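You operate a simulated robot arm through the tools that you are given. There is no shell and no other tool.

Carry out the task below with a simulated two-armed robot. There is one attempt and no reset: what you move stays moved.

## Task
Hook straps D and A back on and play each one's test key once.
Fine: straps first, so that the hammers fall back; leave strap F and the other keys alone.

The check looks at the end state, three seconds after you hand in, the way a careful person would. Anything else that was tipped, shoved, dropped, spilled or broken makes it a failure.

## Robot
Two 6-joint arms with fingered hands on one trunk that stands fixed in place. Base frame: the origin is at the foot of the trunk, x ahead of it, y to its left, z up. Readings come in m, degrees, newtons and seconds.
The left shoulder is at [0.02, 0.157, 0.829], the right one opposite. With the tool pointing down near the work surface each hand reaches from about 0.26 to 0.82 m from the base axis, measured 20 degrees to its own side. Payload 4.1 kg a hand.
Tool frame (each hand has its own): the origin (TCP) lies between the finger pads and is the grasp point; the fingertips stand 0.033 m ahead of it; z points along the fingers, y is the line along which they close. The gripper opens to 0.112 m; its body begins 0.039 m behind the TCP. The gripper is a hand of 4 fingers: y runs from the thumb to the fingers, the wrist lies at [-0.016, -0.118, -0.2] in the tool frame, and closing takes about 1.5 s.
Orientation is that of the tool frame in the base frame, as a unit quaternion [x, y, z, w]. With the fingers straight down and the wrist toward the robot, the tool's x, y and z point along [0, 1, 0], [1, 0, 0] and [0, 0, -1] of the base frame.

## Interface
- The arms move only by the tool jog_arm. It takes "left_steps", "right_steps" or both (then of equal length, played together; a hand with none holds still); each is a list of rows, each an object (a shift or turn left out is 0, a gripper value left out holds the last) with "linear": the shift along the tool's x, y, z in cm, a list of three; "angular": the turn, a rotation vector about the tool's x, y, z in degrees, a list of three. In form: [{"linear": [tx, ty, tz], "angular": [wx, wy, wz]}, ...]. A call has 1 to 20 rows; each row shifts and turns the commanded pose from where the row before left it, along the tool's axes as they then stand. "left_gripper" and "right_gripper" are, for a hand that has rows, the opening, from 0 (shut) to 1 (fully open), set as the call begins (left out, the last holds). Rows are played at 5 a second. More than 0.05 m and 8.6 degrees between two rows, or a gripper value outside its range, and nothing of the call is played. Where a pose cannot be reached the arm comes as near as it can. A force on the tool above 40 N (or 10 N above the force at the start of the call, whichever is more), or a blocked arm, ends the call early, and 0.2 s more pass. Each finger travels about 0.072 m/s and halts on what it meets, pressing with about 25 N; the grip force reading is that of the motor and also rises with nothing between the fingers. The clock runs only during rows and for 0.2 s after the last one: add rows that do not move to give the fingers time. It gives the time, the measured TCP pose, the force on the tool (base axes), the opening and the grip force at its end, in the units of the frame above (readings bear some noise), with the torque about the TCP (base axes, N m) and any sound that the robot's microphone picked up.
- Cameras (640 x 400 px; columns grow to the right, rows downward): "scene" is now at [0.0657, -0.0092, 1.4775]; the picture's right is [-0.10, -0.99, 0.00], its down [-0.49, 0.05, -0.87] and it looks along [0.87, -0.09, -0.49] (base axes); focal length 370 px, centre (320, 200). "left" rides on the left gripper at [-0.066, -0.089, -0.13] in its tool frame; the picture's right is [-0.79, -0.29, 0.54], its down [0.55, -0.71, 0.44] and it looks along [0.26, 0.64, 0.72] (tool axes); focal length 247 px, centre (320, 200). "right" rides on the right gripper at [0.066, -0.089, -0.13] in its tool frame; the picture's right is [-0.79, 0.29, -0.54], its down [-0.55, -0.71, 0.44] and it looks along [-0.26, 0.64, 0.72] (tool axes); focal length 247 px, centre (320, 200). There is no depth. A picture from a camera that has moved, and an enlarged one, comes with that camera's place and axes in the base frame and with its lens. The place of the scene camera against the robot may be out by one fixed shift of up to 0.012 m in any direction.
- snapshot(camera): a new picture of that camera. The clock stands still meanwhile.
- set_fingers(index, middle, ring, thumb_bend, thumb_turn, hand): sets how far each is bent, from 0 (flat) to 1 (curled in); at 0.3 the hand is open as for a grip, at 0.7 the pads meet at the TCP. One left out holds its place. A second passes; each finger stops where it meets its share of the squeeze, and holds until it gets a number again. A gripper value or a shape takes the hand back. It gives what a move gives, with no picture; readings hold the bend of each and the force on the fingers (four entries, about 0 where the hand has none), thumb and palm. thumb_turn goes from beside the hand (0) to across from the fingers (1), as for a grip.
- grasp_type(shape, hand): the hand has 4 fingers and takes this shape, open, in about a second: jaw (thumb against the fingers, like two jaws); tri (thumb and two fingers); tip (a fingertip pinch); poke (one finger out to press); point (the index stretched); flat (the hand flat); cup (the hand cupped); fist (a fist). The gripper value then closes the fingers along that shape, each until it touches; the sizes above hold for jaw. It gives what a move gives, with no picture.
- turn_head(pan, tilt): turns the head with the scene camera to pan (to the left, within 86 degrees either way) and tilt (down, from -29 to 69), counted from straight ahead of the robot. It gives what a move gives.
- inspect(camera, box): a new picture of the part [left, top, right, bottom] of that camera's present view, enlarged. The clock stands still meanwhile.
- hand_in(): hands the job in; it is judged then, once.

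Places have to be worked out from the pictures, the camera data and where the tool is seen. Open the grippers and draw the arms clear of the work before you hand the job in, unless the task says otherwise.

The tools are called after ">>>" as name(argument=value, ...) on one line, values as JSON. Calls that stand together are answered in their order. jog_arm: Moves the arms, as the interface text tells. Its arguments: {"type":"object","properties":{"left_steps":{"type":"array","items":{"type":"object","properties":{"linear":{"type":"array","items":{"type":"number"}},"angular":{"type":"array","items":{"type":"number"}}}}},"left_gripper":{"type":"number"},"right_steps":{"type":"array","items":{"type":"object","properties":{"linear":{"type":"array","items":{"type":"number"}},"angular":{"type":"array","items":{"type":"number"}}}}},"right_gripper":{"type":"number"}},"required":[]} The other tools are called the same way: grasp_type (shape, hand) gives the hand a shape; set_fingers (index, middle, ring, thumb_bend, thumb_turn, hand) moves the fingers one by one; turn_head (pan, tilt) turns the head that bears the scene camera; snapshot (camera) takes a picture; inspect (camera, box) takes an enlarged picture of a part of a camera's view; hand_in () hands the job in.

At the start:

```text
clock: 0.0
left_tcp_pos: [0.3136, 0.0683, 1.3097]
left_orientation: [0.754, 0.656, 0.0, 0.001]
left_contact_force: [0.4, 0.9, -0.4]
left_moment: [0.01, -0.02, 0.02]
left_gripper_width: 0.1117
left_grip_force: 0.0
left_shape: jaw
left_bend: [0.3, 0.3, 0.3, 0.3, 0.98]
left_finger forces: [0.0, 0.1, 0.0, 0.0, 0.0, 0.0]
right_tcp_pos: [0.3956, -0.2432, 1.2647]
right_orientation: [0.754, 0.657, 0.0, 0.001]
right_contact_force: [-1.1, 0.2, 0.6]
right_moment: [0.01, -0.01, 0.02]
right_gripper_width: 0.1115
right_grip_force: 0.1
right_shape: jaw
right_bend: [0.3, 0.3, 0.3, 0.3, 0.98]
right_finger forces: [0.0, 0.1, 0.0, 0.0, 0.0, 0.0]
head pan, tilt (commanded): [-5.8, 29.6]
```

scene: 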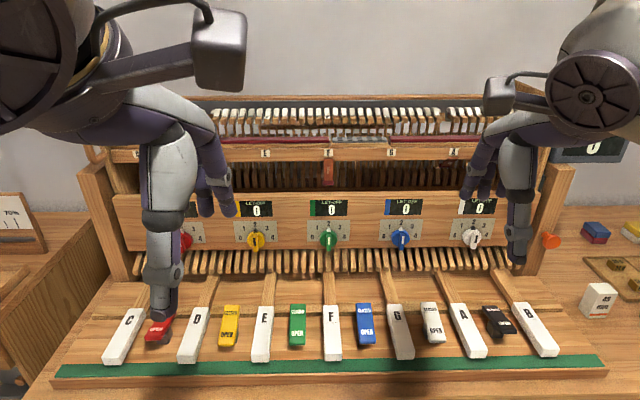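
right: 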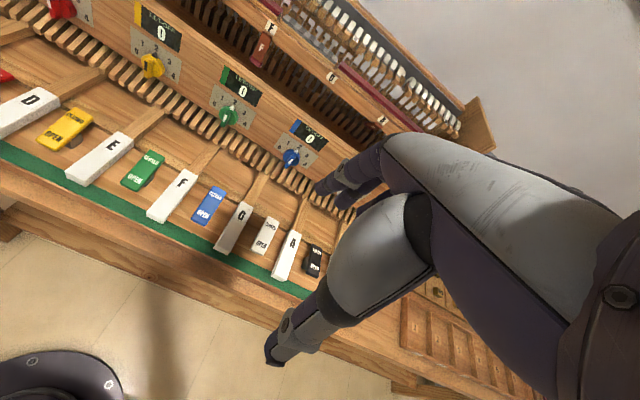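
left: 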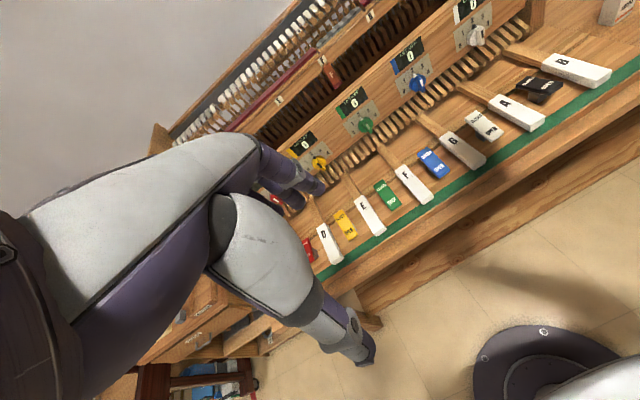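

The first pictures show a piano-action-like bench with lettered keys, coloured rockers between them, numbered dials and let-off displays. I'll look closer before moving anything.

>>> inspect(camera="scene", box=[80, 80, 340, 240])

>>> inspect(camera="scene", box=[320, 80, 580, 240])

>>> inspect(camera="scene", box=[80, 240, 340, 400])

>>> inspect(camera="scene", box=[320, 240, 580, 400])

```text
2.46 times, centred on (210, 160) of scene
camera zoom: at [0.0657, -0.0092, 1.4775], right [-0.1, -0.99, 0.0], down [-0.49, 0.05, -0.87], along [0.87, -0.09, -0.49], focal length 909 px, centre (591, 298)
```

zoom: 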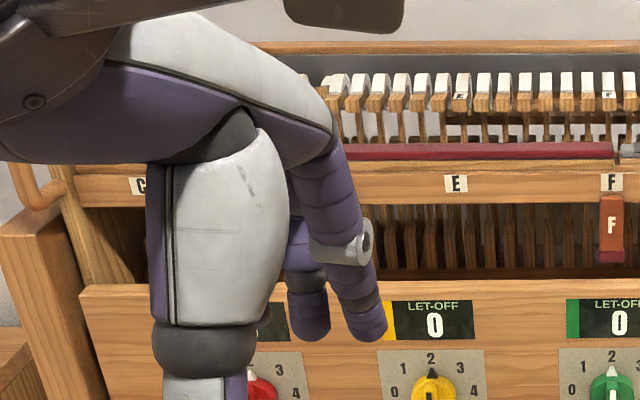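

```text
2.46 times, centred on (450, 160) of scene
camera zoom: at [0.0657, -0.0092, 1.4775], right [-0.1, -0.99, 0.0], down [-0.49, 0.05, -0.87], along [0.87, -0.09, -0.49], focal length 909 px, centre (0, 298)
```

zoom: 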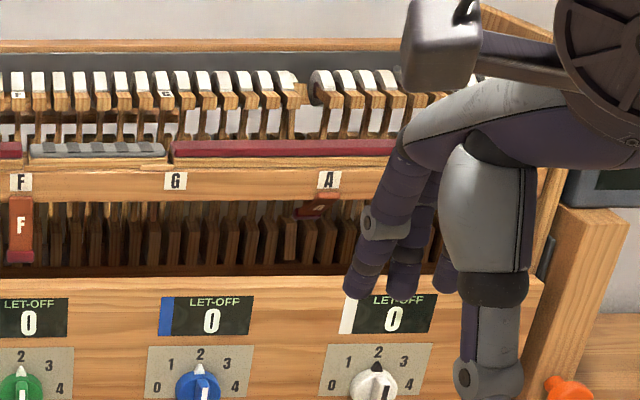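

```text
2.46 times, centred on (210, 320) of scene
camera zoom: at [0.0657, -0.0092, 1.4775], right [-0.1, -0.99, 0.0], down [-0.49, 0.05, -0.87], along [0.87, -0.09, -0.49], focal length 909 px, centre (591, -95)
```

zoom: 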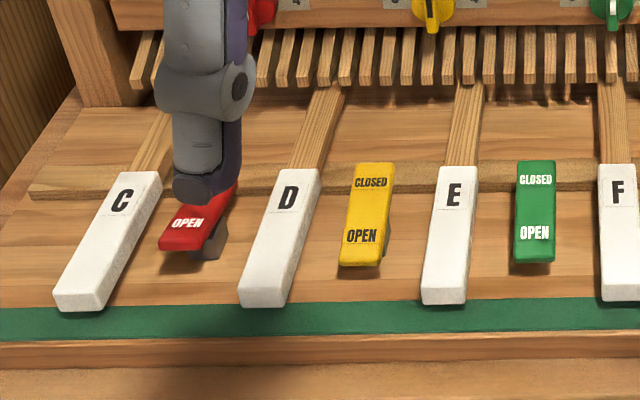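

```text
2.46 times, centred on (450, 320) of scene
camera zoom: at [0.0657, -0.0092, 1.4775], right [-0.1, -0.99, 0.0], down [-0.49, 0.05, -0.87], along [0.87, -0.09, -0.49], focal length 909 px, centre (0, -95)
```

zoom: 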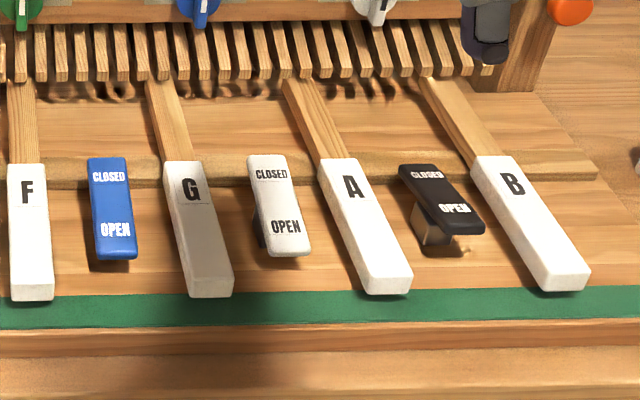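

The arms block the view of strap D and partly strap A. I'll draw both hands sideways and back at their present height, away from the piano.

>>> jog_arm(left_steps=[{"linear": [4, -1, 0]}, {"linear": [4, -1, 0]}, {"linear": [4, -1, 0]}, {"linear": [4, -1, 0]}, {"linear": [4, -1, 0]}, {"linear": [4, -1, 0]}, {"linear": [4, 0, 0]}], right_steps=[{"linear": [-4, -2, 0]}, {"linear": [-4, -2, 0]}, {"linear": [-4, -2, 0]}, {"linear": [-4, -2, 0]}, {"linear": [-4, 0, 0]}, {"linear": [-4, 0, 0]}, {"linear": [0, 0, 0]}])

>>> snapshot(camera="scene")

```text
clock: 1.6
left_tcp_pos: [0.2952, 0.3557, 1.3104]
left_orientation: [0.754, 0.657, -0.001, -0.001]
left_contact_force: [-0.1, -0.1, -0.3]
left_moment: [0.01, -0.03, 0.0]
left_gripper_width: 0.1117
left_grip_force: 0.0
left_shape: jaw
left_bend: [0.3, 0.3, 0.3, 0.3, 0.98]
left_finger forces: [0.0, 0.1, 0.1, 0.0, 0.1, 0.0]
right_tcp_pos: [0.2828, -0.4691, 1.2612]
right_orientation: [0.754, 0.657, 0.001, 0.0]
right_contact_force: [0.5, 0.4, -0.5]
right_moment: [0.0, 0.01, -0.02]
right_gripper_width: 0.1116
right_grip_force: 0.0
right_shape: jaw
right_bend: [0.3, 0.3, 0.3, 0.3, 0.98]
right_finger forces: [0.0, 0.1, 0.1, 0.0, 0.0, 0.0]
head pan, tilt (commanded): [-5.8, 29.6]
```

```text
taken
camera scene: at [0.0655, -0.0093, 1.4775], right [-0.1, -0.99, 0.0], down [-0.49, 0.05, -0.87], along [0.87, -0.09, -0.49], focal length 370 px, centre (320, 200)
```

scene: 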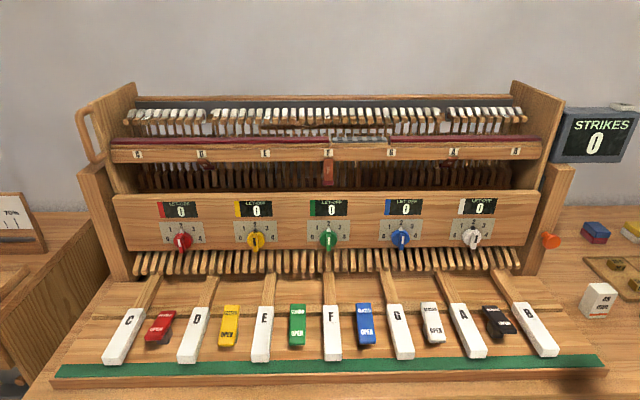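

Now the piano is clear. I'll enlarge the strap region and the rest of the scene.

>>> inspect(camera="scene", box=[100, 90, 230, 200])

>>> inspect(camera="scene", box=[270, 100, 400, 200])

>>> inspect(camera="scene", box=[400, 90, 530, 200])

>>> inspect(camera="scene", box=[520, 80, 640, 320])

>>> inspect(camera="scene", box=[0, 180, 140, 380])

>>> inspect(camera="scene", box=[100, 270, 340, 390])

```text
3.64 times, centred on (165, 145) of scene
camera zoom: at [0.0655, -0.0093, 1.4775], right [-0.1, -0.99, 0.0], down [-0.49, 0.05, -0.87], along [0.87, -0.09, -0.49], focal length 1344 px, centre (884, 400)
```

zoom: 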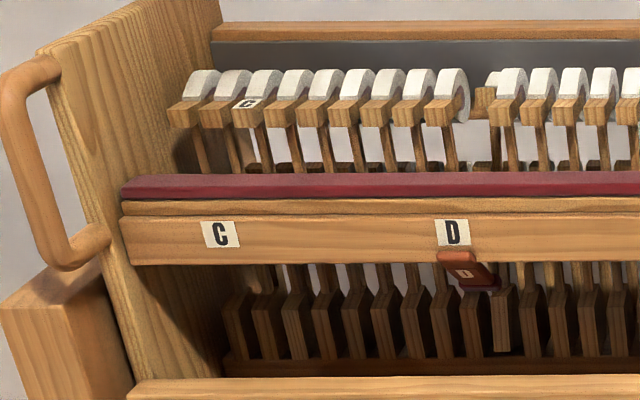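

```text
4.00 times, centred on (335, 150) of scene
camera zoom: at [0.0655, -0.0093, 1.4775], right [-0.1, -0.99, 0.0], down [-0.49, 0.05, -0.87], along [0.87, -0.09, -0.49], focal length 1478 px, centre (260, 400)
```

zoom: 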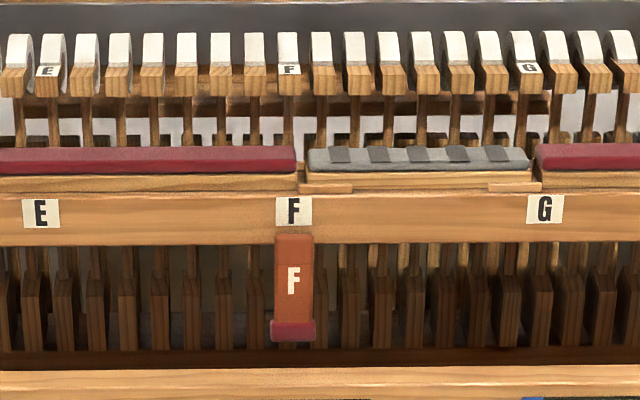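

```text
3.64 times, centred on (465, 145) of scene
camera zoom: at [0.0655, -0.0093, 1.4775], right [-0.1, -0.99, 0.0], down [-0.49, 0.05, -0.87], along [0.87, -0.09, -0.49], focal length 1344 px, centre (-207, 400)
```

zoom: 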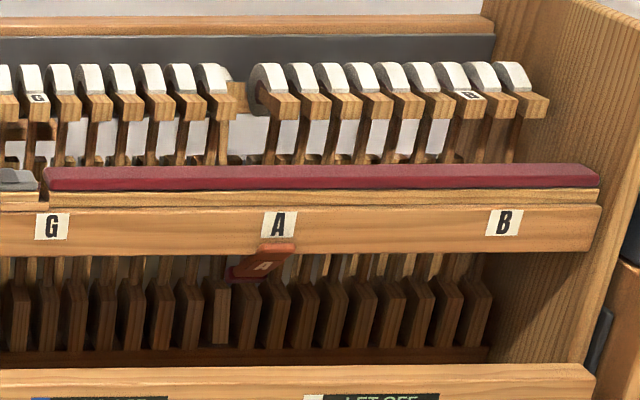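

```text
1.67 times, centred on (580, 200) of scene
camera zoom: at [0.0655, -0.0093, 1.4775], right [-0.1, -0.99, 0.0], down [-0.49, 0.05, -0.87], along [0.87, -0.09, -0.49], focal length 616 px, centre (-113, 200)
```

zoom: 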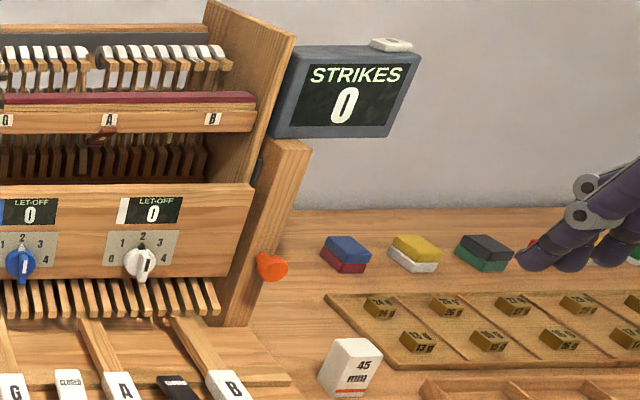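

```text
2.00 times, centred on (70, 280) of scene
camera zoom: at [0.0655, -0.0093, 1.4775], right [-0.1, -0.99, 0.0], down [-0.49, 0.05, -0.87], along [0.87, -0.09, -0.49], focal length 739 px, centre (820, 40)
```

zoom: 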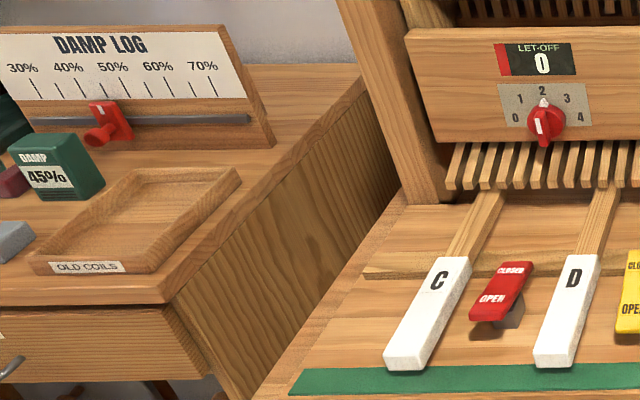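

```text
2.67 times, centred on (220, 330) of scene
camera zoom: at [0.0655, -0.0093, 1.4775], right [-0.1, -0.99, 0.0], down [-0.49, 0.05, -0.87], along [0.87, -0.09, -0.49], focal length 985 px, centre (587, -147)
```

zoom: 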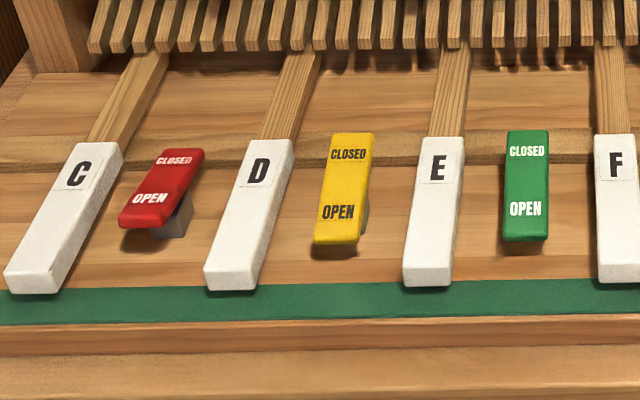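

Strap F hangs straight down, while straps D and A stick out askew and their hammers sit out of line. I'll get closer views with the hand cameras; first what they see now.

>>> snapshot(camera="left")

>>> snapshot(camera="right")

>>> inspect(camera="scene", box=[180, 100, 230, 200])

>>> inspect(camera="scene", box=[430, 100, 480, 200])

>>> inspect(camera="scene", box=[185, 135, 235, 185])

>>> inspect(camera="scene", box=[425, 135, 475, 185])

```text
taken
camera left: at [0.1973, 0.3022, 1.4395], right [-0.39, -0.75, -0.54], down [-0.63, 0.65, -0.44], along [0.67, 0.17, -0.72], focal length 247 px, centre (320, 200)
```

left: 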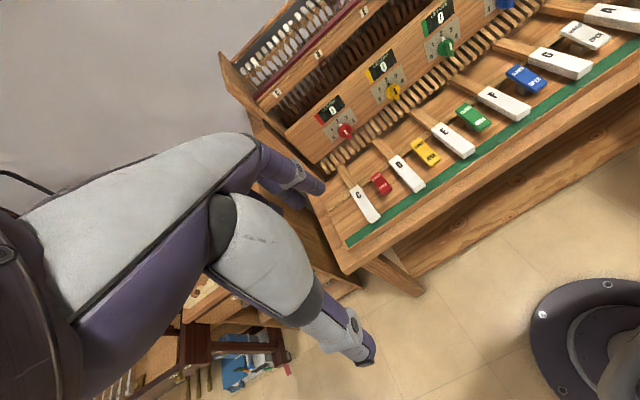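

```text
taken
camera right: at [0.2042, -0.3898, 1.3908], right [0.17, -0.82, 0.54], down [-0.78, -0.45, -0.44], along [0.6, -0.34, -0.72], focal length 247 px, centre (320, 200)
```

right: 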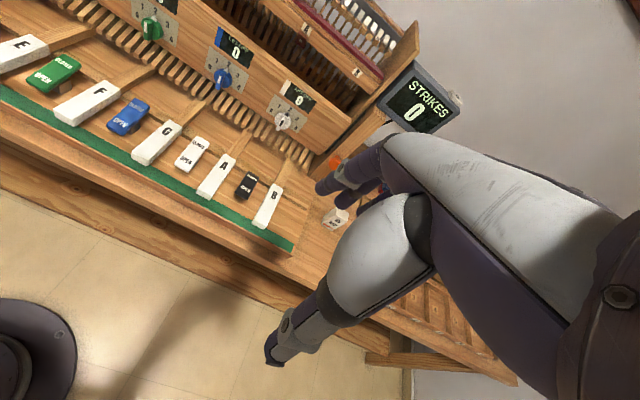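

```text
4.00 times, centred on (205, 150) of scene
camera zoom: at [0.0655, -0.0093, 1.4775], right [-0.1, -0.99, 0.0], down [-0.49, 0.05, -0.87], along [0.87, -0.09, -0.49], focal length 1478 px, centre (780, 400)
```

zoom: 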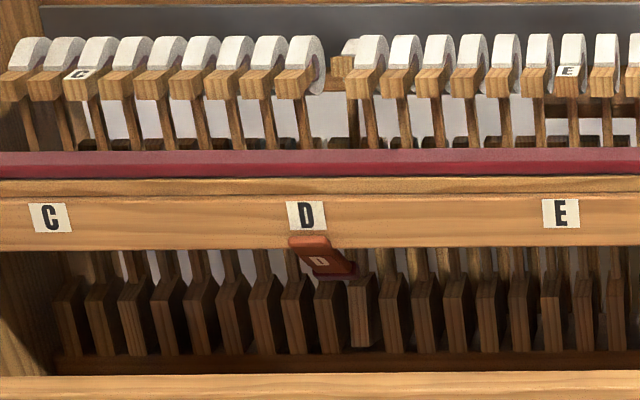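

```text
4.00 times, centred on (455, 150) of scene
camera zoom: at [0.0655, -0.0093, 1.4775], right [-0.1, -0.99, 0.0], down [-0.49, 0.05, -0.87], along [0.87, -0.09, -0.49], focal length 1478 px, centre (-220, 400)
```

zoom: 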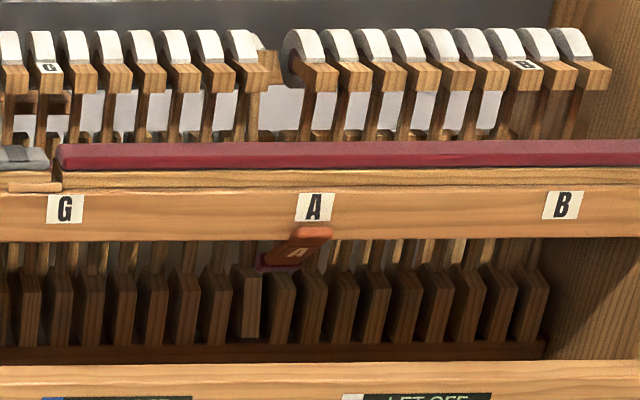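

```text
8.00 times, centred on (210, 160) of scene
camera zoom: at [0.0655, -0.0093, 1.4775], right [-0.1, -0.99, 0.0], down [-0.49, 0.05, -0.87], along [0.87, -0.09, -0.49], focal length 2956 px, centre (1200, 520)
```

zoom: 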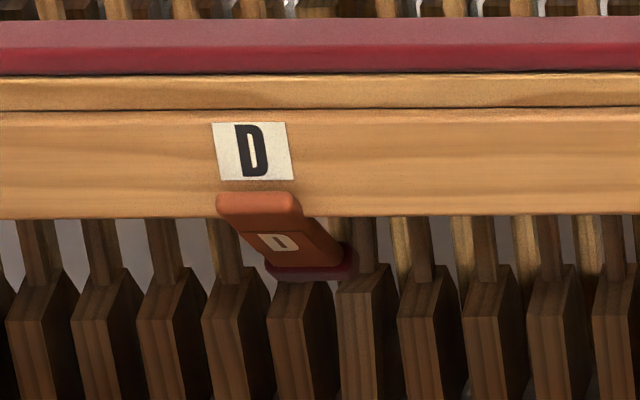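

```text
8.00 times, centred on (450, 160) of scene
camera zoom: at [0.0655, -0.0093, 1.4775], right [-0.1, -0.99, 0.0], down [-0.49, 0.05, -0.87], along [0.87, -0.09, -0.49], focal length 2956 px, centre (-720, 520)
```

zoom: 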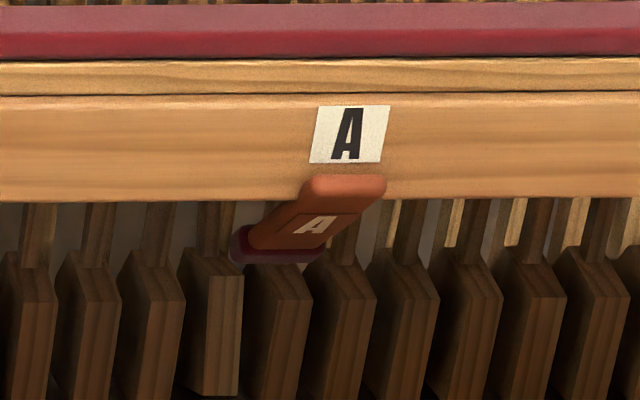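

The unhooked straps seem swung inward (away from me) about the rail's front edge, and their hammers lean toward the strings. I'll enlarge the hand-camera views to triangulate.

>>> inspect(camera="left", box=[220, 0, 380, 140])

>>> inspect(camera="right", box=[240, 0, 400, 140])

```text
2.86 times, centred on (300, 70) of left
camera zoom: at [0.1973, 0.3022, 1.4395], right [-0.39, -0.75, -0.54], down [-0.63, 0.65, -0.44], along [0.67, 0.17, -0.72], focal length 706 px, centre (377, 571)
```

zoom: 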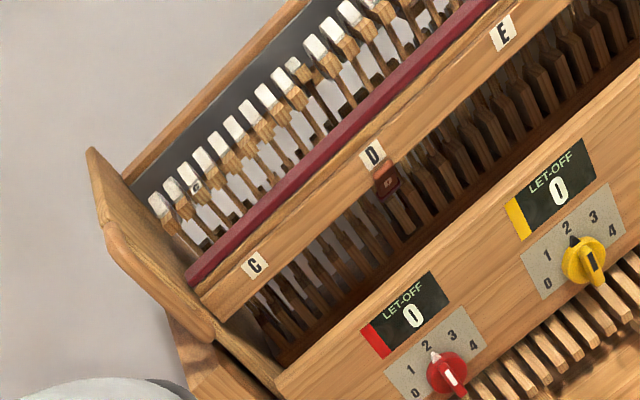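

```text
2.86 times, centred on (320, 70) of right
camera zoom: at [0.2042, -0.3898, 1.3908], right [0.17, -0.82, 0.54], down [-0.78, -0.45, -0.44], along [0.6, -0.34, -0.72], focal length 706 px, centre (320, 571)
```

zoom: 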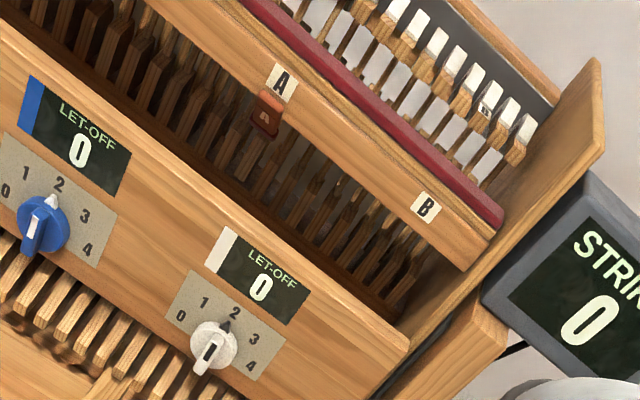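

Triangulating from the scene and hand cameras: rail label D is near (0.850, 0.175, 1.158), label A near (0.800, -0.383, 1.16), so the piano is yawed about -5°. The gap for a finger lies between z≈1.085 (panel top) and z≈1.144 (rail bottom). I'll bring both hands forward into free air and roll them so the fingers point forward with the thumb to the outside.

>>> jog_arm(left_steps=[{"linear": [-0.15, 4.1, 2.2]}, {"linear": [-0.15, 4.1, 2.2]}, {"linear": [-0.15, 4.1, 2.2]}, {"linear": [-0.15, 4.1, 2.2]}, {"linear": [-0.15, 4.1, 2.2]}, {"angular": [-4.62, 4.62, 4.62]}, {"angular": [-4.62, 4.62, 4.62]}, {"angular": [-4.62, 4.62, 4.62]}, {"angular": [-4.62, 4.62, 4.62]}, {"angular": [-4.62, 4.62, 4.62]}, {"angular": [-4.62, 4.62, 4.62]}, {"angular": [-4.62, 4.62, 4.62]}, {"angular": [-4.62, 4.62, 4.62]}, {"angular": [-4.62, 4.62, 4.62]}, {"angular": [-4.62, 4.62, 4.62]}, {"angular": [-4.62, 4.62, 4.62]}, {"angular": [-4.62, 4.62, 4.62]}, {"angular": [-4.62, 4.62, 4.62]}, {"angular": [-4.62, 4.62, 4.62]}, {"angular": [-4.62, 4.62, 4.62]}], right_steps=[{"linear": [1.5, 3.7, 1.2]}, {"linear": [1.5, 3.7, 1.2]}, {"linear": [1.5, 3.7, 1.2]}, {"linear": [1.5, 3.7, 1.2]}, {"linear": [1.5, 3.7, 1.2]}, {"angular": [-4.62, -4.62, -4.62]}, {"angular": [-4.62, -4.62, -4.62]}, {"angular": [-4.62, -4.62, -4.62]}, {"angular": [-4.62, -4.62, -4.62]}, {"angular": [-4.62, -4.62, -4.62]}, {"angular": [-4.62, -4.62, -4.62]}, {"angular": [-4.62, -4.62, -4.62]}, {"angular": [-4.62, -4.62, -4.62]}, {"angular": [-4.62, -4.62, -4.62]}, {"angular": [-4.62, -4.62, -4.62]}, {"angular": [-4.62, -4.62, -4.62]}, {"angular": [-4.62, -4.62, -4.62]}, {"angular": [-4.62, -4.62, -4.62]}, {"angular": [-4.62, -4.62, -4.62]}, {"angular": [-4.62, -4.62, -4.62]}])

>>> snapshot(camera="scene")

>>> snapshot(camera="left")

>>> snapshot(camera="right")

```text
clock: 5.8
left_tcp_pos: [0.5145, 0.3248, 1.3059]
left_orientation: [0.71, -0.05, 0.701, 0.049]
left_contact_force: [-0.6, 0.5, -0.1]
left_moment: [-0.01, 0.02, 0.03]
left_gripper_width: 0.1118
left_grip_force: 0.0
left_shape: jaw
left_bend: [0.3, 0.3, 0.3, 0.3, 0.98]
left_finger forces: [0.0, 0.1, 0.0, 0.0, 0.0, 0.0]
left hand out of reach, approached as far as the arm can: row 18, 19, 20
right_tcp_pos: [0.4907, -0.4301, 1.2875]
right_orientation: [0.071, 0.724, -0.047, 0.684]
right_contact_force: [-0.9, 0.2, 0.9]
right_moment: [0.02, -0.01, 0.03]
right_gripper_width: 0.1117
right_grip_force: 0.0
right_shape: jaw
right_bend: [0.3, 0.3, 0.3, 0.3, 0.98]
right_finger forces: [0.0, 0.1, 0.0, 0.0, 0.0, 0.1]
right hand out of reach, approached as far as the arm can: row 14, 18, 19, 20
head pan, tilt (commanded): [-5.8, 29.6]
```

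```text
taken
camera scene: at [0.0653, -0.0092, 1.4775], right [-0.1, -0.99, 0.0], down [-0.49, 0.05, -0.87], along [0.87, -0.09, -0.49], focal length 370 px, centre (320, 200)
```

scene: 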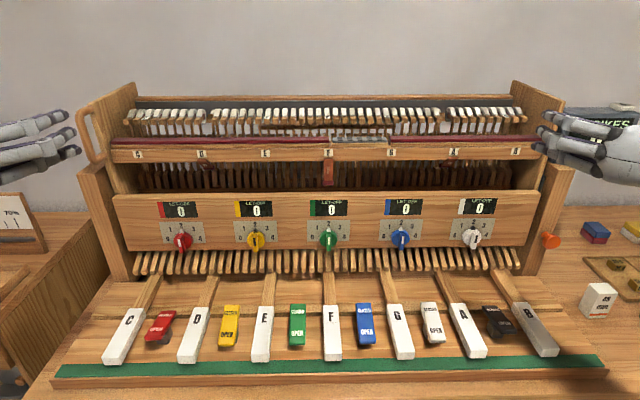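

```text
taken
camera left: at [0.3974, 0.4309, 1.2403], right [0.56, 0.21, -0.8], down [0.54, 0.64, 0.55], along [0.63, -0.74, 0.25], focal length 247 px, centre (320, 200)
```

left: 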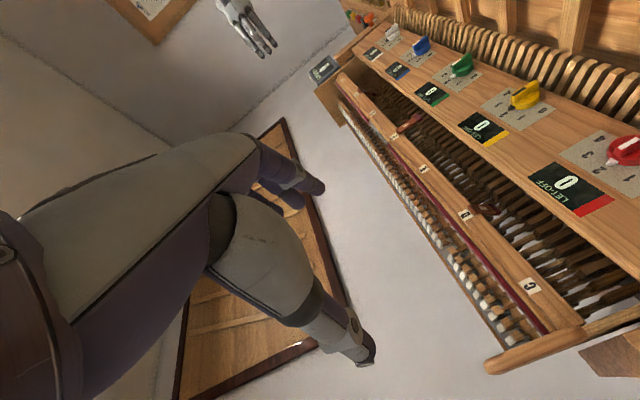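

```text
taken
camera right: at [0.3444, -0.4928, 1.2264], right [-0.44, 0.34, 0.83], down [0.34, -0.79, 0.51], along [0.83, 0.5, 0.23], focal length 247 px, centre (320, 200)
```

right: 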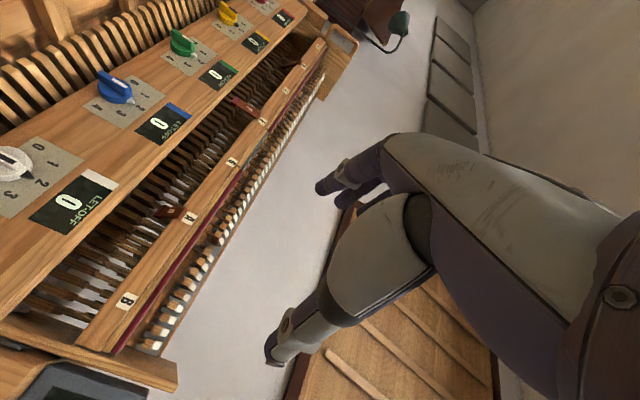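

Both hands got roughly the wanted orientation, but the arm is cramped that close in, so the height is off. These views show the straps from the side; I'll enlarge them to see how they hook.

>>> inspect(camera="left", box=[420, 160, 560, 260])

>>> inspect(camera="left", box=[370, 90, 470, 170])

>>> inspect(camera="right", box=[110, 160, 250, 260])

>>> inspect(camera="right", box=[190, 60, 300, 150])

```text
4.00 times, centred on (490, 210) of left
camera zoom: at [0.3974, 0.4309, 1.2403], right [0.56, 0.21, -0.8], down [0.54, 0.64, 0.55], along [0.63, -0.74, 0.25], focal length 988 px, centre (-360, 160)
```

zoom: 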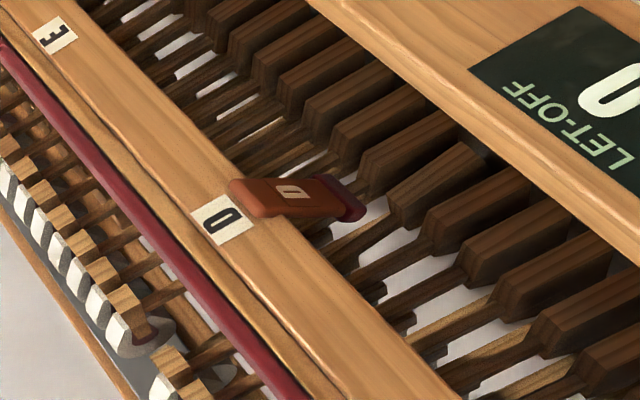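

```text
5.00 times, centred on (420, 130) of left
camera zoom: at [0.3974, 0.4309, 1.2403], right [0.56, 0.21, -0.8], down [0.54, 0.64, 0.55], along [0.63, -0.74, 0.25], focal length 1235 px, centre (-180, 550)
```

zoom: 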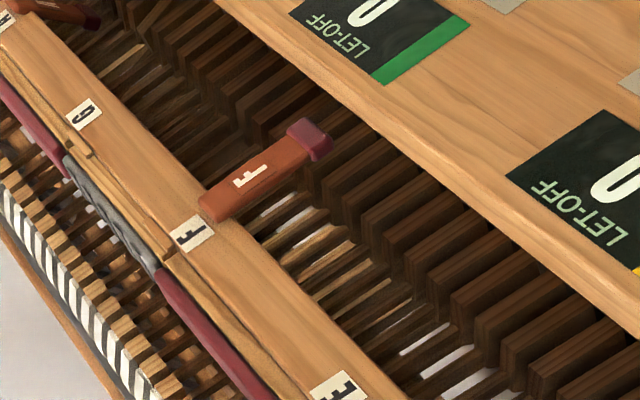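

```text
4.00 times, centred on (180, 210) of right
camera zoom: at [0.3444, -0.4928, 1.2264], right [-0.44, 0.34, 0.83], down [0.34, -0.79, 0.51], along [0.83, 0.5, 0.23], focal length 988 px, centre (880, 160)
```

zoom: 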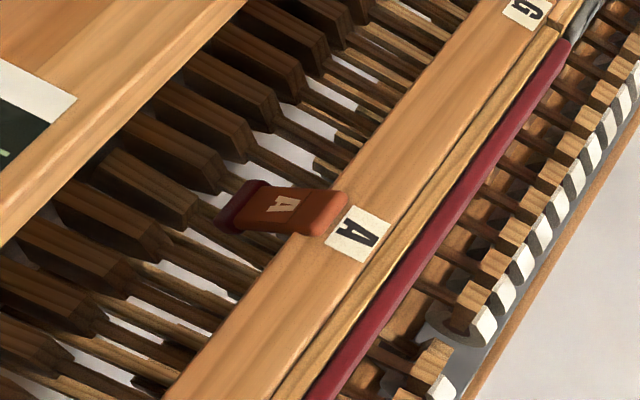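

```text
4.44 times, centred on (245, 105) of right
camera zoom: at [0.3444, -0.4928, 1.2264], right [-0.44, 0.34, 0.83], down [0.34, -0.79, 0.51], along [0.83, 0.5, 0.23], focal length 1098 px, centre (653, 622)
```

zoom: 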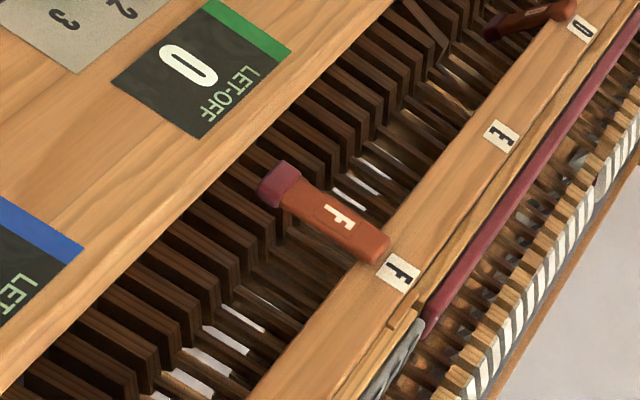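

Strap F hangs out with its crimson tip toward me, while D and A are swung in about 45° with their tips ~3.5 cm behind the rail front (D tip ≈ (0.884, 0.172, 1.107)). I plan to pinch each strap by its side edges and draw it forward; I'll set a fingertip pinch on the left hand and bring it to a standoff in front of D, pitched down.

>>> grasp_type(shape="tip", hand="left")

>>> jog_arm(left_steps=[{"linear": [-0.2, 2.04, 3.8]}, {"linear": [-0.2, 2.04, 3.8]}, {"linear": [-0.2, 2.04, 3.8]}, {"linear": [-0.2, 2.04, 3.8]}, {"linear": [-0.2, 2.04, 3.8]}, {"angular": [0, -8, 0]}, {"angular": [0, -8, 0]}, {"angular": [0, -8, 0]}, {"linear": [0, 0, 0]}])

>>> snapshot(camera="scene")

>>> snapshot(camera="left")

```text
clock: 6.7
left_tcp_pos: [0.5159, 0.3261, 1.3043]
left_orientation: [0.71, -0.049, 0.701, 0.05]
left_contact_force: [0.8, 0.2, 0.3]
left_moment: [-0.03, 0.0, -0.02]
left_gripper_width: 0.1119
left_grip_force: 0.0
left_shape: tip
left_bend: [0.3, 0.97, 0.99, 0.3, 0.98]
left_finger forces: [0.0, 0.0, 0.1, 0.1, 0.0, 0.1]
right_tcp_pos: [0.4917, -0.4294, 1.2862]
right_orientation: [0.071, 0.725, -0.049, 0.683]
right_contact_force: [0.6, 1.1, -0.4]
right_moment: [-0.02, -0.01, -0.02]
right_gripper_width: 0.1121
right_grip_force: 0.0
right_shape: jaw
right_bend: [0.3, 0.3, 0.3, 0.3, 0.98]
right_finger forces: [0.0, 0.0, 0.0, 0.1, 0.1, 0.1]
head pan, tilt (commanded): [-5.8, 29.6]
```

```text
clock: 8.7
left_tcp_pos: [0.679, 0.1999, 1.2836]
left_orientation: [0.837, -0.058, 0.543, 0.038]
left_contact_force: [1.0, -1.0, 0.2]
left_moment: [0.0, 0.05, -0.01]
left_gripper_width: 0.1116
left_grip_force: 0.1
left_shape: tip
left_bend: [0.3, 0.97, 0.99, 0.3, 0.98]
left_finger forces: [0.1, 0.0, 0.1, 0.0, 0.1, 0.1]
left hand out of reach, approached as far as the arm can: row 8
right_tcp_pos: [0.4914, -0.4297, 1.2858]
right_orientation: [0.072, 0.724, -0.049, 0.684]
right_contact_force: [0.3, 0.3, -0.2]
right_moment: [0.0, 0.04, 0.0]
right_gripper_width: 0.1118
right_grip_force: 0.1
right_shape: jaw
right_bend: [0.3, 0.3, 0.3, 0.3, 0.98]
right_finger forces: [0.1, 0.0, 0.1, 0.0, 0.0, 0.0]
head pan, tilt (commanded): [-5.8, 29.6]
```

```text
taken
camera scene: at [0.0657, -0.0092, 1.4775], right [-0.1, -0.99, 0.0], down [-0.49, 0.05, -0.87], along [0.87, -0.09, -0.49], focal length 370 px, centre (320, 200)
```

scene: 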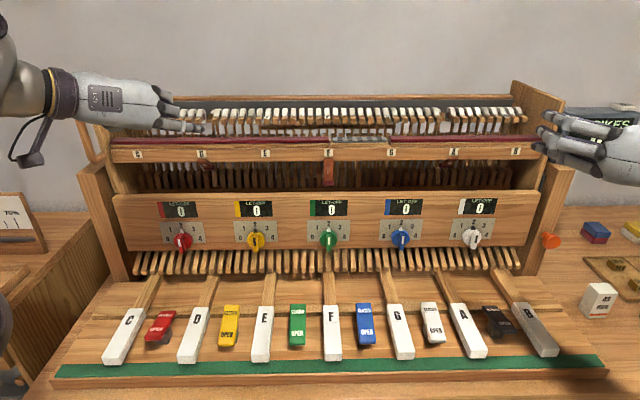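

```text
taken
camera left: at [0.5474, 0.3073, 1.2767], right [0.21, 0.26, -0.94], down [0.71, 0.62, 0.33], along [0.67, -0.74, -0.06], focal length 247 px, centre (320, 200)
```

left: 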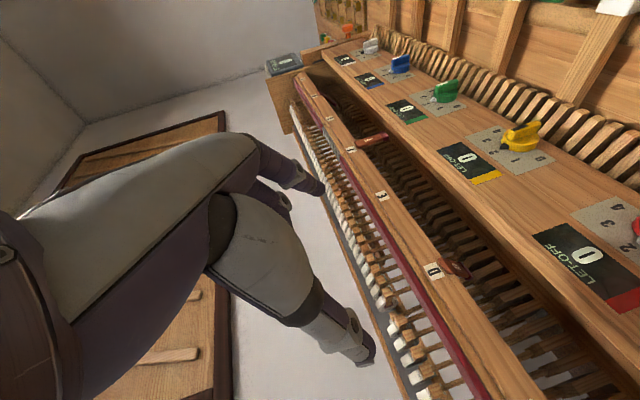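

The left hand now points forward and ~24° down at (0.679, 0.200, 1.284). I'll look closely at the pinch shape of its fingers.

>>> inspect(camera="scene", box=[80, 60, 240, 160])

>>> inspect(camera="left", box=[220, 130, 500, 380])

>>> snapshot(camera="right")

```text
4.00 times, centred on (160, 110) of scene
camera zoom: at [0.0657, -0.0092, 1.4775], right [-0.1, -0.99, 0.0], down [-0.49, 0.05, -0.87], along [0.87, -0.09, -0.49], focal length 1478 px, centre (960, 560)
```

zoom: 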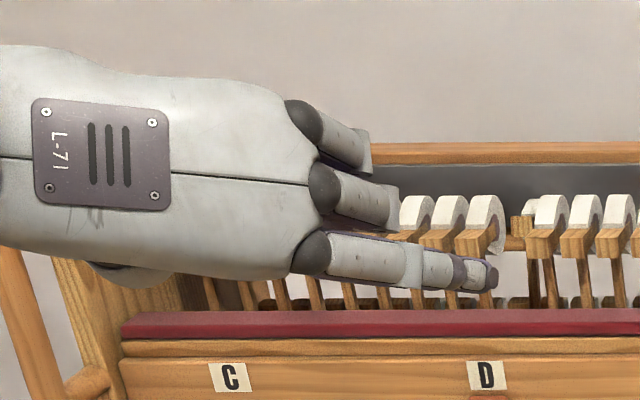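

```text
1.60 times, centred on (360, 255) of left
camera zoom: at [0.5474, 0.3073, 1.2767], right [0.21, 0.26, -0.94], down [0.71, 0.62, 0.33], along [0.67, -0.74, -0.06], focal length 395 px, centre (256, 112)
```

zoom: 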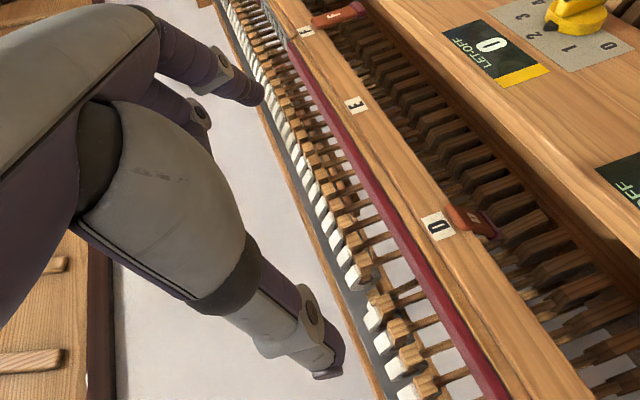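

```text
taken
camera right: at [0.3447, -0.4925, 1.2262], right [-0.44, 0.34, 0.83], down [0.34, -0.79, 0.51], along [0.83, 0.5, 0.23], focal length 247 px, centre (320, 200)
```

right: 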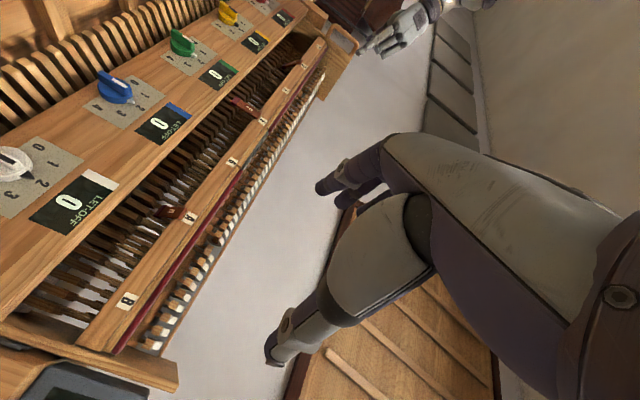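

In the pinch shape the index is the lowest finger with middle and ring curled above it, so keeping the hand level lets the curled fingers stay in front of the rail while thumb and index enter the slot. Hand-camera triangulation puts label D near (0.84, 0.178, 1.158). I'll level the hand, align the yaw with the piano and lower to a standoff at about z 1.16.

>>> jog_arm(left_steps=[{"angular": [0, 8.2, 0]}, {"angular": [0, 8.2, 0]}, {"angular": [0, 8.2, 0]}, {"angular": [3.5, 0, 0]}, {"linear": [-3, 0, 0.4]}, {"linear": [-3, 0, 0.4]}, {"linear": [-3, 0, 0.4]}, {"linear": [-3, 0, 0.4]}, {"linear": [0, 0, 0]}], left_gripper=0.5)

>>> snapshot(camera="scene")

>>> snapshot(camera="left")

```text
clock: 10.7
left_tcp_pos: [0.7388, 0.2067, 1.2263]
left_orientation: [0.704, -0.028, 0.709, 0.028]
left_contact_force: [0.4, 0.1, -0.2]
left_moment: [0.0, 0.0, 0.0]
left_gripper_width: 0.0564
left_grip_force: 0.1
left_shape: tip
left_bend: [0.76, 0.97, 0.99, 0.7, 1.0]
left_finger forces: [0.0, 0.0, 0.0, 0.1, 0.1, 0.1]
left hand out of reach, approached as far as the arm can: row 5, 6, 7, 8
right_tcp_pos: [0.491, -0.4299, 1.2869]
right_orientation: [0.072, 0.725, -0.048, 0.683]
right_contact_force: [0.1, 0.2, -0.8]
right_moment: [-0.02, -0.01, 0.01]
right_gripper_width: 0.1118
right_grip_force: 0.1
right_shape: jaw
right_bend: [0.3, 0.3, 0.3, 0.3, 0.98]
right_finger forces: [0.0, 0.0, 0.1, 0.2, 0.1, 0.0]
head pan, tilt (commanded): [-5.8, 29.6]
```

```text
taken
camera scene: at [0.0656, -0.0092, 1.4775], right [-0.1, -0.99, 0.0], down [-0.49, 0.05, -0.87], along [0.87, -0.09, -0.49], focal length 370 px, centre (320, 200)
```

scene: 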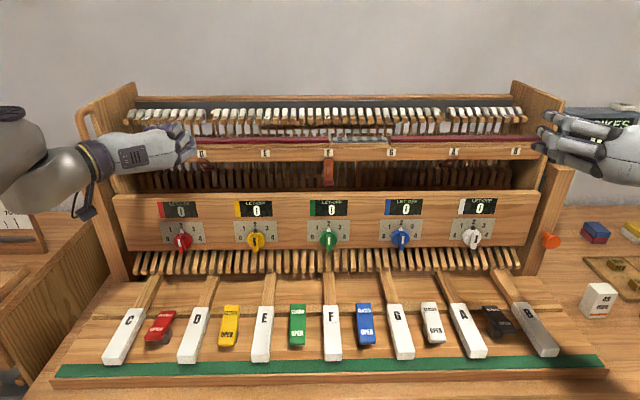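

```text
taken
camera left: at [0.6172, 0.3045, 1.1595], right [0.56, 0.24, -0.79], down [0.49, 0.67, 0.55], along [0.67, -0.7, 0.26], focal length 247 px, centre (320, 200)
```

left: 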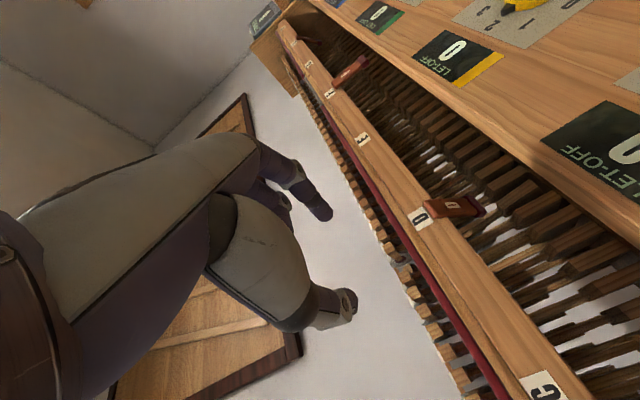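

The arm could not lower in this pose (TCP stayed at z 1.226), probably a wrist limit that eases farther out. I'll test by moving forward a little and then downward in front of the rail, watching the reach notes.

>>> jog_arm(left_steps=[{"linear": [0, 0, 1.5]}, {"linear": [0, 0, 1.5]}, {"linear": [-1.5, 0, 0]}, {"linear": [-1.5, 0, 0]}, {"linear": [-1.5, 0, 0]}, {"linear": [-1.5, 0, 0]}])

>>> snapshot(camera="left")

>>> inspect(camera="scene", box=[60, 80, 260, 230])

```text
clock: 12.1
left_tcp_pos: [0.7866, 0.2055, 1.1783]
left_orientation: [0.704, -0.028, 0.709, 0.027]
left_contact_force: [-0.3, -0.4, -0.4]
left_moment: [0.02, 0.02, 0.0]
left_gripper_width: 0.0564
left_grip_force: 0.1
left_shape: tip
left_bend: [0.76, 0.97, 0.99, 0.7, 1.0]
left_finger forces: [0.0, 0.0, 0.0, 0.1, 0.0, 0.0]
left hand out of reach, approached as far as the arm can: row 5, 6
right_tcp_pos: [0.4911, -0.43, 1.2859]
right_orientation: [0.072, 0.725, -0.049, 0.684]
right_contact_force: [0.2, -0.2, 0.7]
right_moment: [0.02, -0.01, -0.02]
right_gripper_width: 0.1117
right_grip_force: 0.1
right_shape: jaw
right_bend: [0.3, 0.3, 0.3, 0.3, 0.98]
right_finger forces: [0.0, 0.0, 0.0, 0.1, 0.0, 0.0]
head pan, tilt (commanded): [-5.8, 29.6]
```

```text
taken
camera left: at [0.6632, 0.3036, 1.1106], right [0.56, 0.24, -0.79], down [0.49, 0.67, 0.56], along [0.67, -0.7, 0.26], focal length 247 px, centre (320, 200)
```

left: 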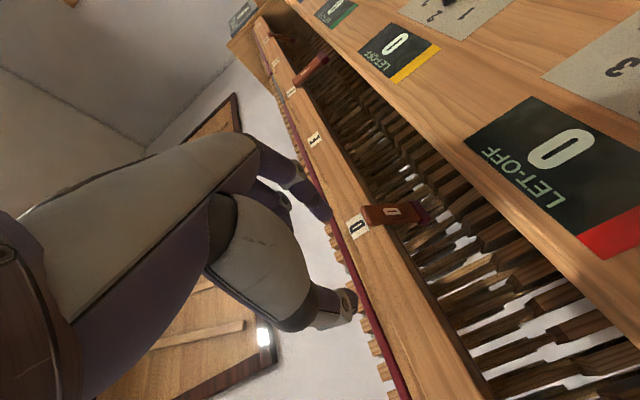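

```text
2.67 times, centred on (160, 155) of scene
camera zoom: at [0.0655, -0.0093, 1.4775], right [-0.1, -0.99, 0.0], down [-0.49, 0.05, -0.87], along [0.87, -0.09, -0.49], focal length 985 px, centre (747, 320)
```

zoom: 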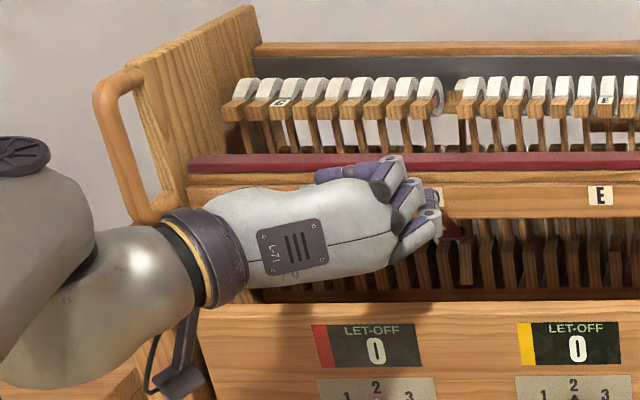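

The hand slides along some wrist limit as I lower it. I'll test whether rolling 24° back toward palm-down frees it, staying clear in front of the rail.

>>> jog_arm(left_steps=[{"linear": [0, 0, -1]}, {"angular": [0, 0, -8]}, {"angular": [0, 0, -8]}, {"angular": [0, 0, -8]}, {"linear": [-1.22, -0.54, 0]}, {"linear": [-1.22, -0.54, 0]}, {"linear": [-1.22, -0.54, 0]}])

>>> snapshot(camera="left")

>>> inspect(camera="scene", box=[60, 80, 260, 230])

```text
clock: 13.7
left_tcp_pos: [0.8104, 0.2158, 1.1596]
left_orientation: [0.693, 0.12, 0.689, 0.175]
left_contact_force: [0.0, 0.3, 0.7]
left_moment: [-0.03, 0.0, -0.02]
left_gripper_width: 0.0565
left_grip_force: 0.1
left_shape: tip
left_bend: [0.76, 0.97, 0.99, 0.7, 1.0]
left_finger forces: [0.0, 0.0, 0.1, 0.0, 0.0, 0.0]
left hand out of reach, approached as far as the arm can: row 1, 2, 3, 4, 5, 6, 7
right_tcp_pos: [0.4916, -0.4304, 1.2888]
right_orientation: [0.071, 0.725, -0.048, 0.683]
right_contact_force: [-0.7, -0.1, -0.1]
right_moment: [-0.02, -0.04, -0.03]
right_gripper_width: 0.1119
right_grip_force: 0.0
right_shape: jaw
right_bend: [0.3, 0.3, 0.3, 0.3, 0.98]
right_finger forces: [0.0, 0.0, 0.0, 0.0, 0.0, 0.0]
head pan, tilt (commanded): [-5.8, 29.6]
```

```text
taken
camera left: at [0.6854, 0.2793, 1.062], right [0.54, -0.1, -0.84], down [0.5, 0.84, 0.22], along [0.68, -0.54, 0.5], focal length 247 px, centre (320, 200)
```

left: 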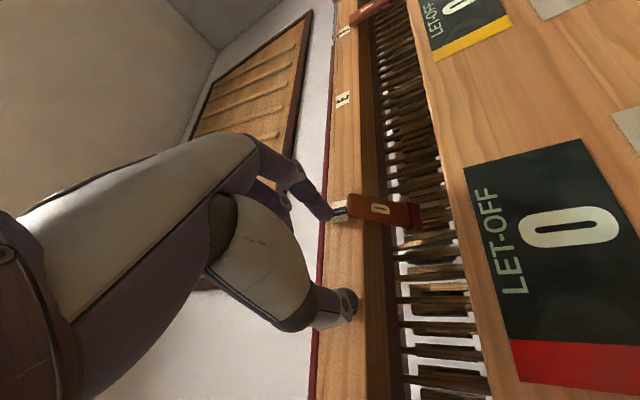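

```text
2.67 times, centred on (160, 155) of scene
camera zoom: at [0.0655, -0.0093, 1.4775], right [-0.1, -0.99, 0.0], down [-0.49, 0.05, -0.87], along [0.87, -0.09, -0.49], focal length 985 px, centre (747, 320)
```

zoom: 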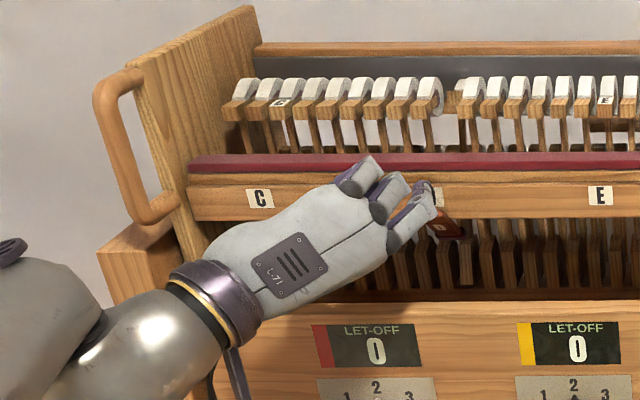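

The notes suggest the wrist wants the hand pitched up when rolled. I'll back off from the rail, pitch up about 16° and lower again to see if that's freely reachable.

>>> jog_arm(left_steps=[{"linear": [0, 0, -1.5], "angular": [-3.26, 7.3, 0]}, {"linear": [0, 0, -1.5], "angular": [-3.26, 7.3, 0]}, {"linear": [0, 0, -1.0]}, {"linear": [-1.32, -0.59, -0.41]}, {"linear": [-1.32, -0.59, -0.41]}])

>>> snapshot(camera="left")

>>> inspect(camera="scene", box=[60, 80, 260, 230])

```text
clock: 14.0
left_tcp_pos: [0.8119, 0.2192, 1.1659]
left_orientation: [0.681, 0.114, 0.7, 0.182]
left_contact_force: [-40.9, 2.7, -5.5]
left_moment: [-0.09, 1.19, 1.4]
left_gripper_width: 0.0571
left_grip_force: 0.0
left_shape: tip
left_bend: [0.76, 0.97, 0.99, 0.73, 0.98]
left_finger forces: [0.0, 0.0, 0.0, 0.0, 41.6, 0.0]
left hand out of reach, approached as far as the arm can: row 1
right_tcp_pos: [0.4904, -0.4293, 1.2873]
right_orientation: [0.071, 0.725, -0.048, 0.684]
right_contact_force: [-0.1, 0.6, 0.3]
right_moment: [0.01, 0.0, 0.02]
right_gripper_width: 0.1119
right_grip_force: 0.1
right_shape: jaw
right_bend: [0.3, 0.3, 0.3, 0.3, 0.98]
right_finger forces: [0.2, 0.0, 0.0, 0.0, 0.1, 0.1]
head pan, tilt (commanded): [-5.8, 29.6]
stopped in row 1 (left hand): the force on the tool passed its limit at 64 N (the readings are from after the stop); the commanded pose is now the measured one
```

```text
taken
camera left: at [0.6909, 0.2837, 1.0634], right [0.57, -0.11, -0.81], down [0.5, 0.83, 0.24], along [0.65, -0.54, 0.53], focal length 247 px, centre (320, 200)
```

left: 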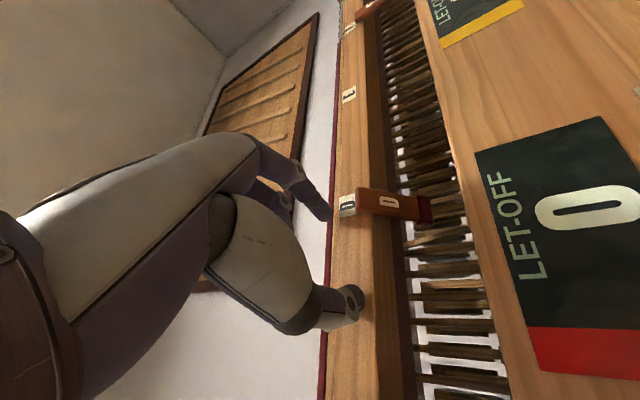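

```text
2.67 times, centred on (160, 155) of scene
camera zoom: at [0.0638, -0.0091, 1.4775], right [-0.1, -1.0, 0.0], down [-0.49, 0.05, -0.87], along [0.87, -0.09, -0.49], focal length 985 px, centre (747, 320)
```

zoom: 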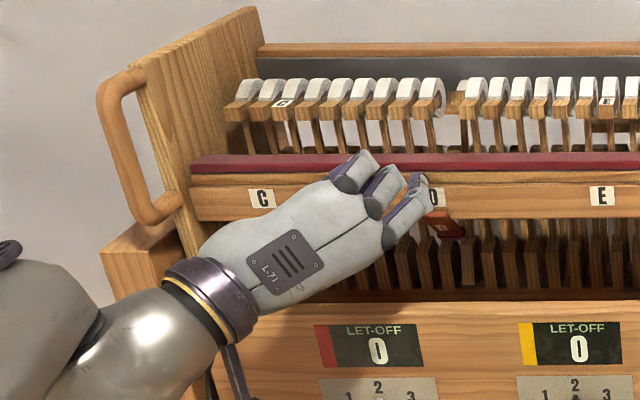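

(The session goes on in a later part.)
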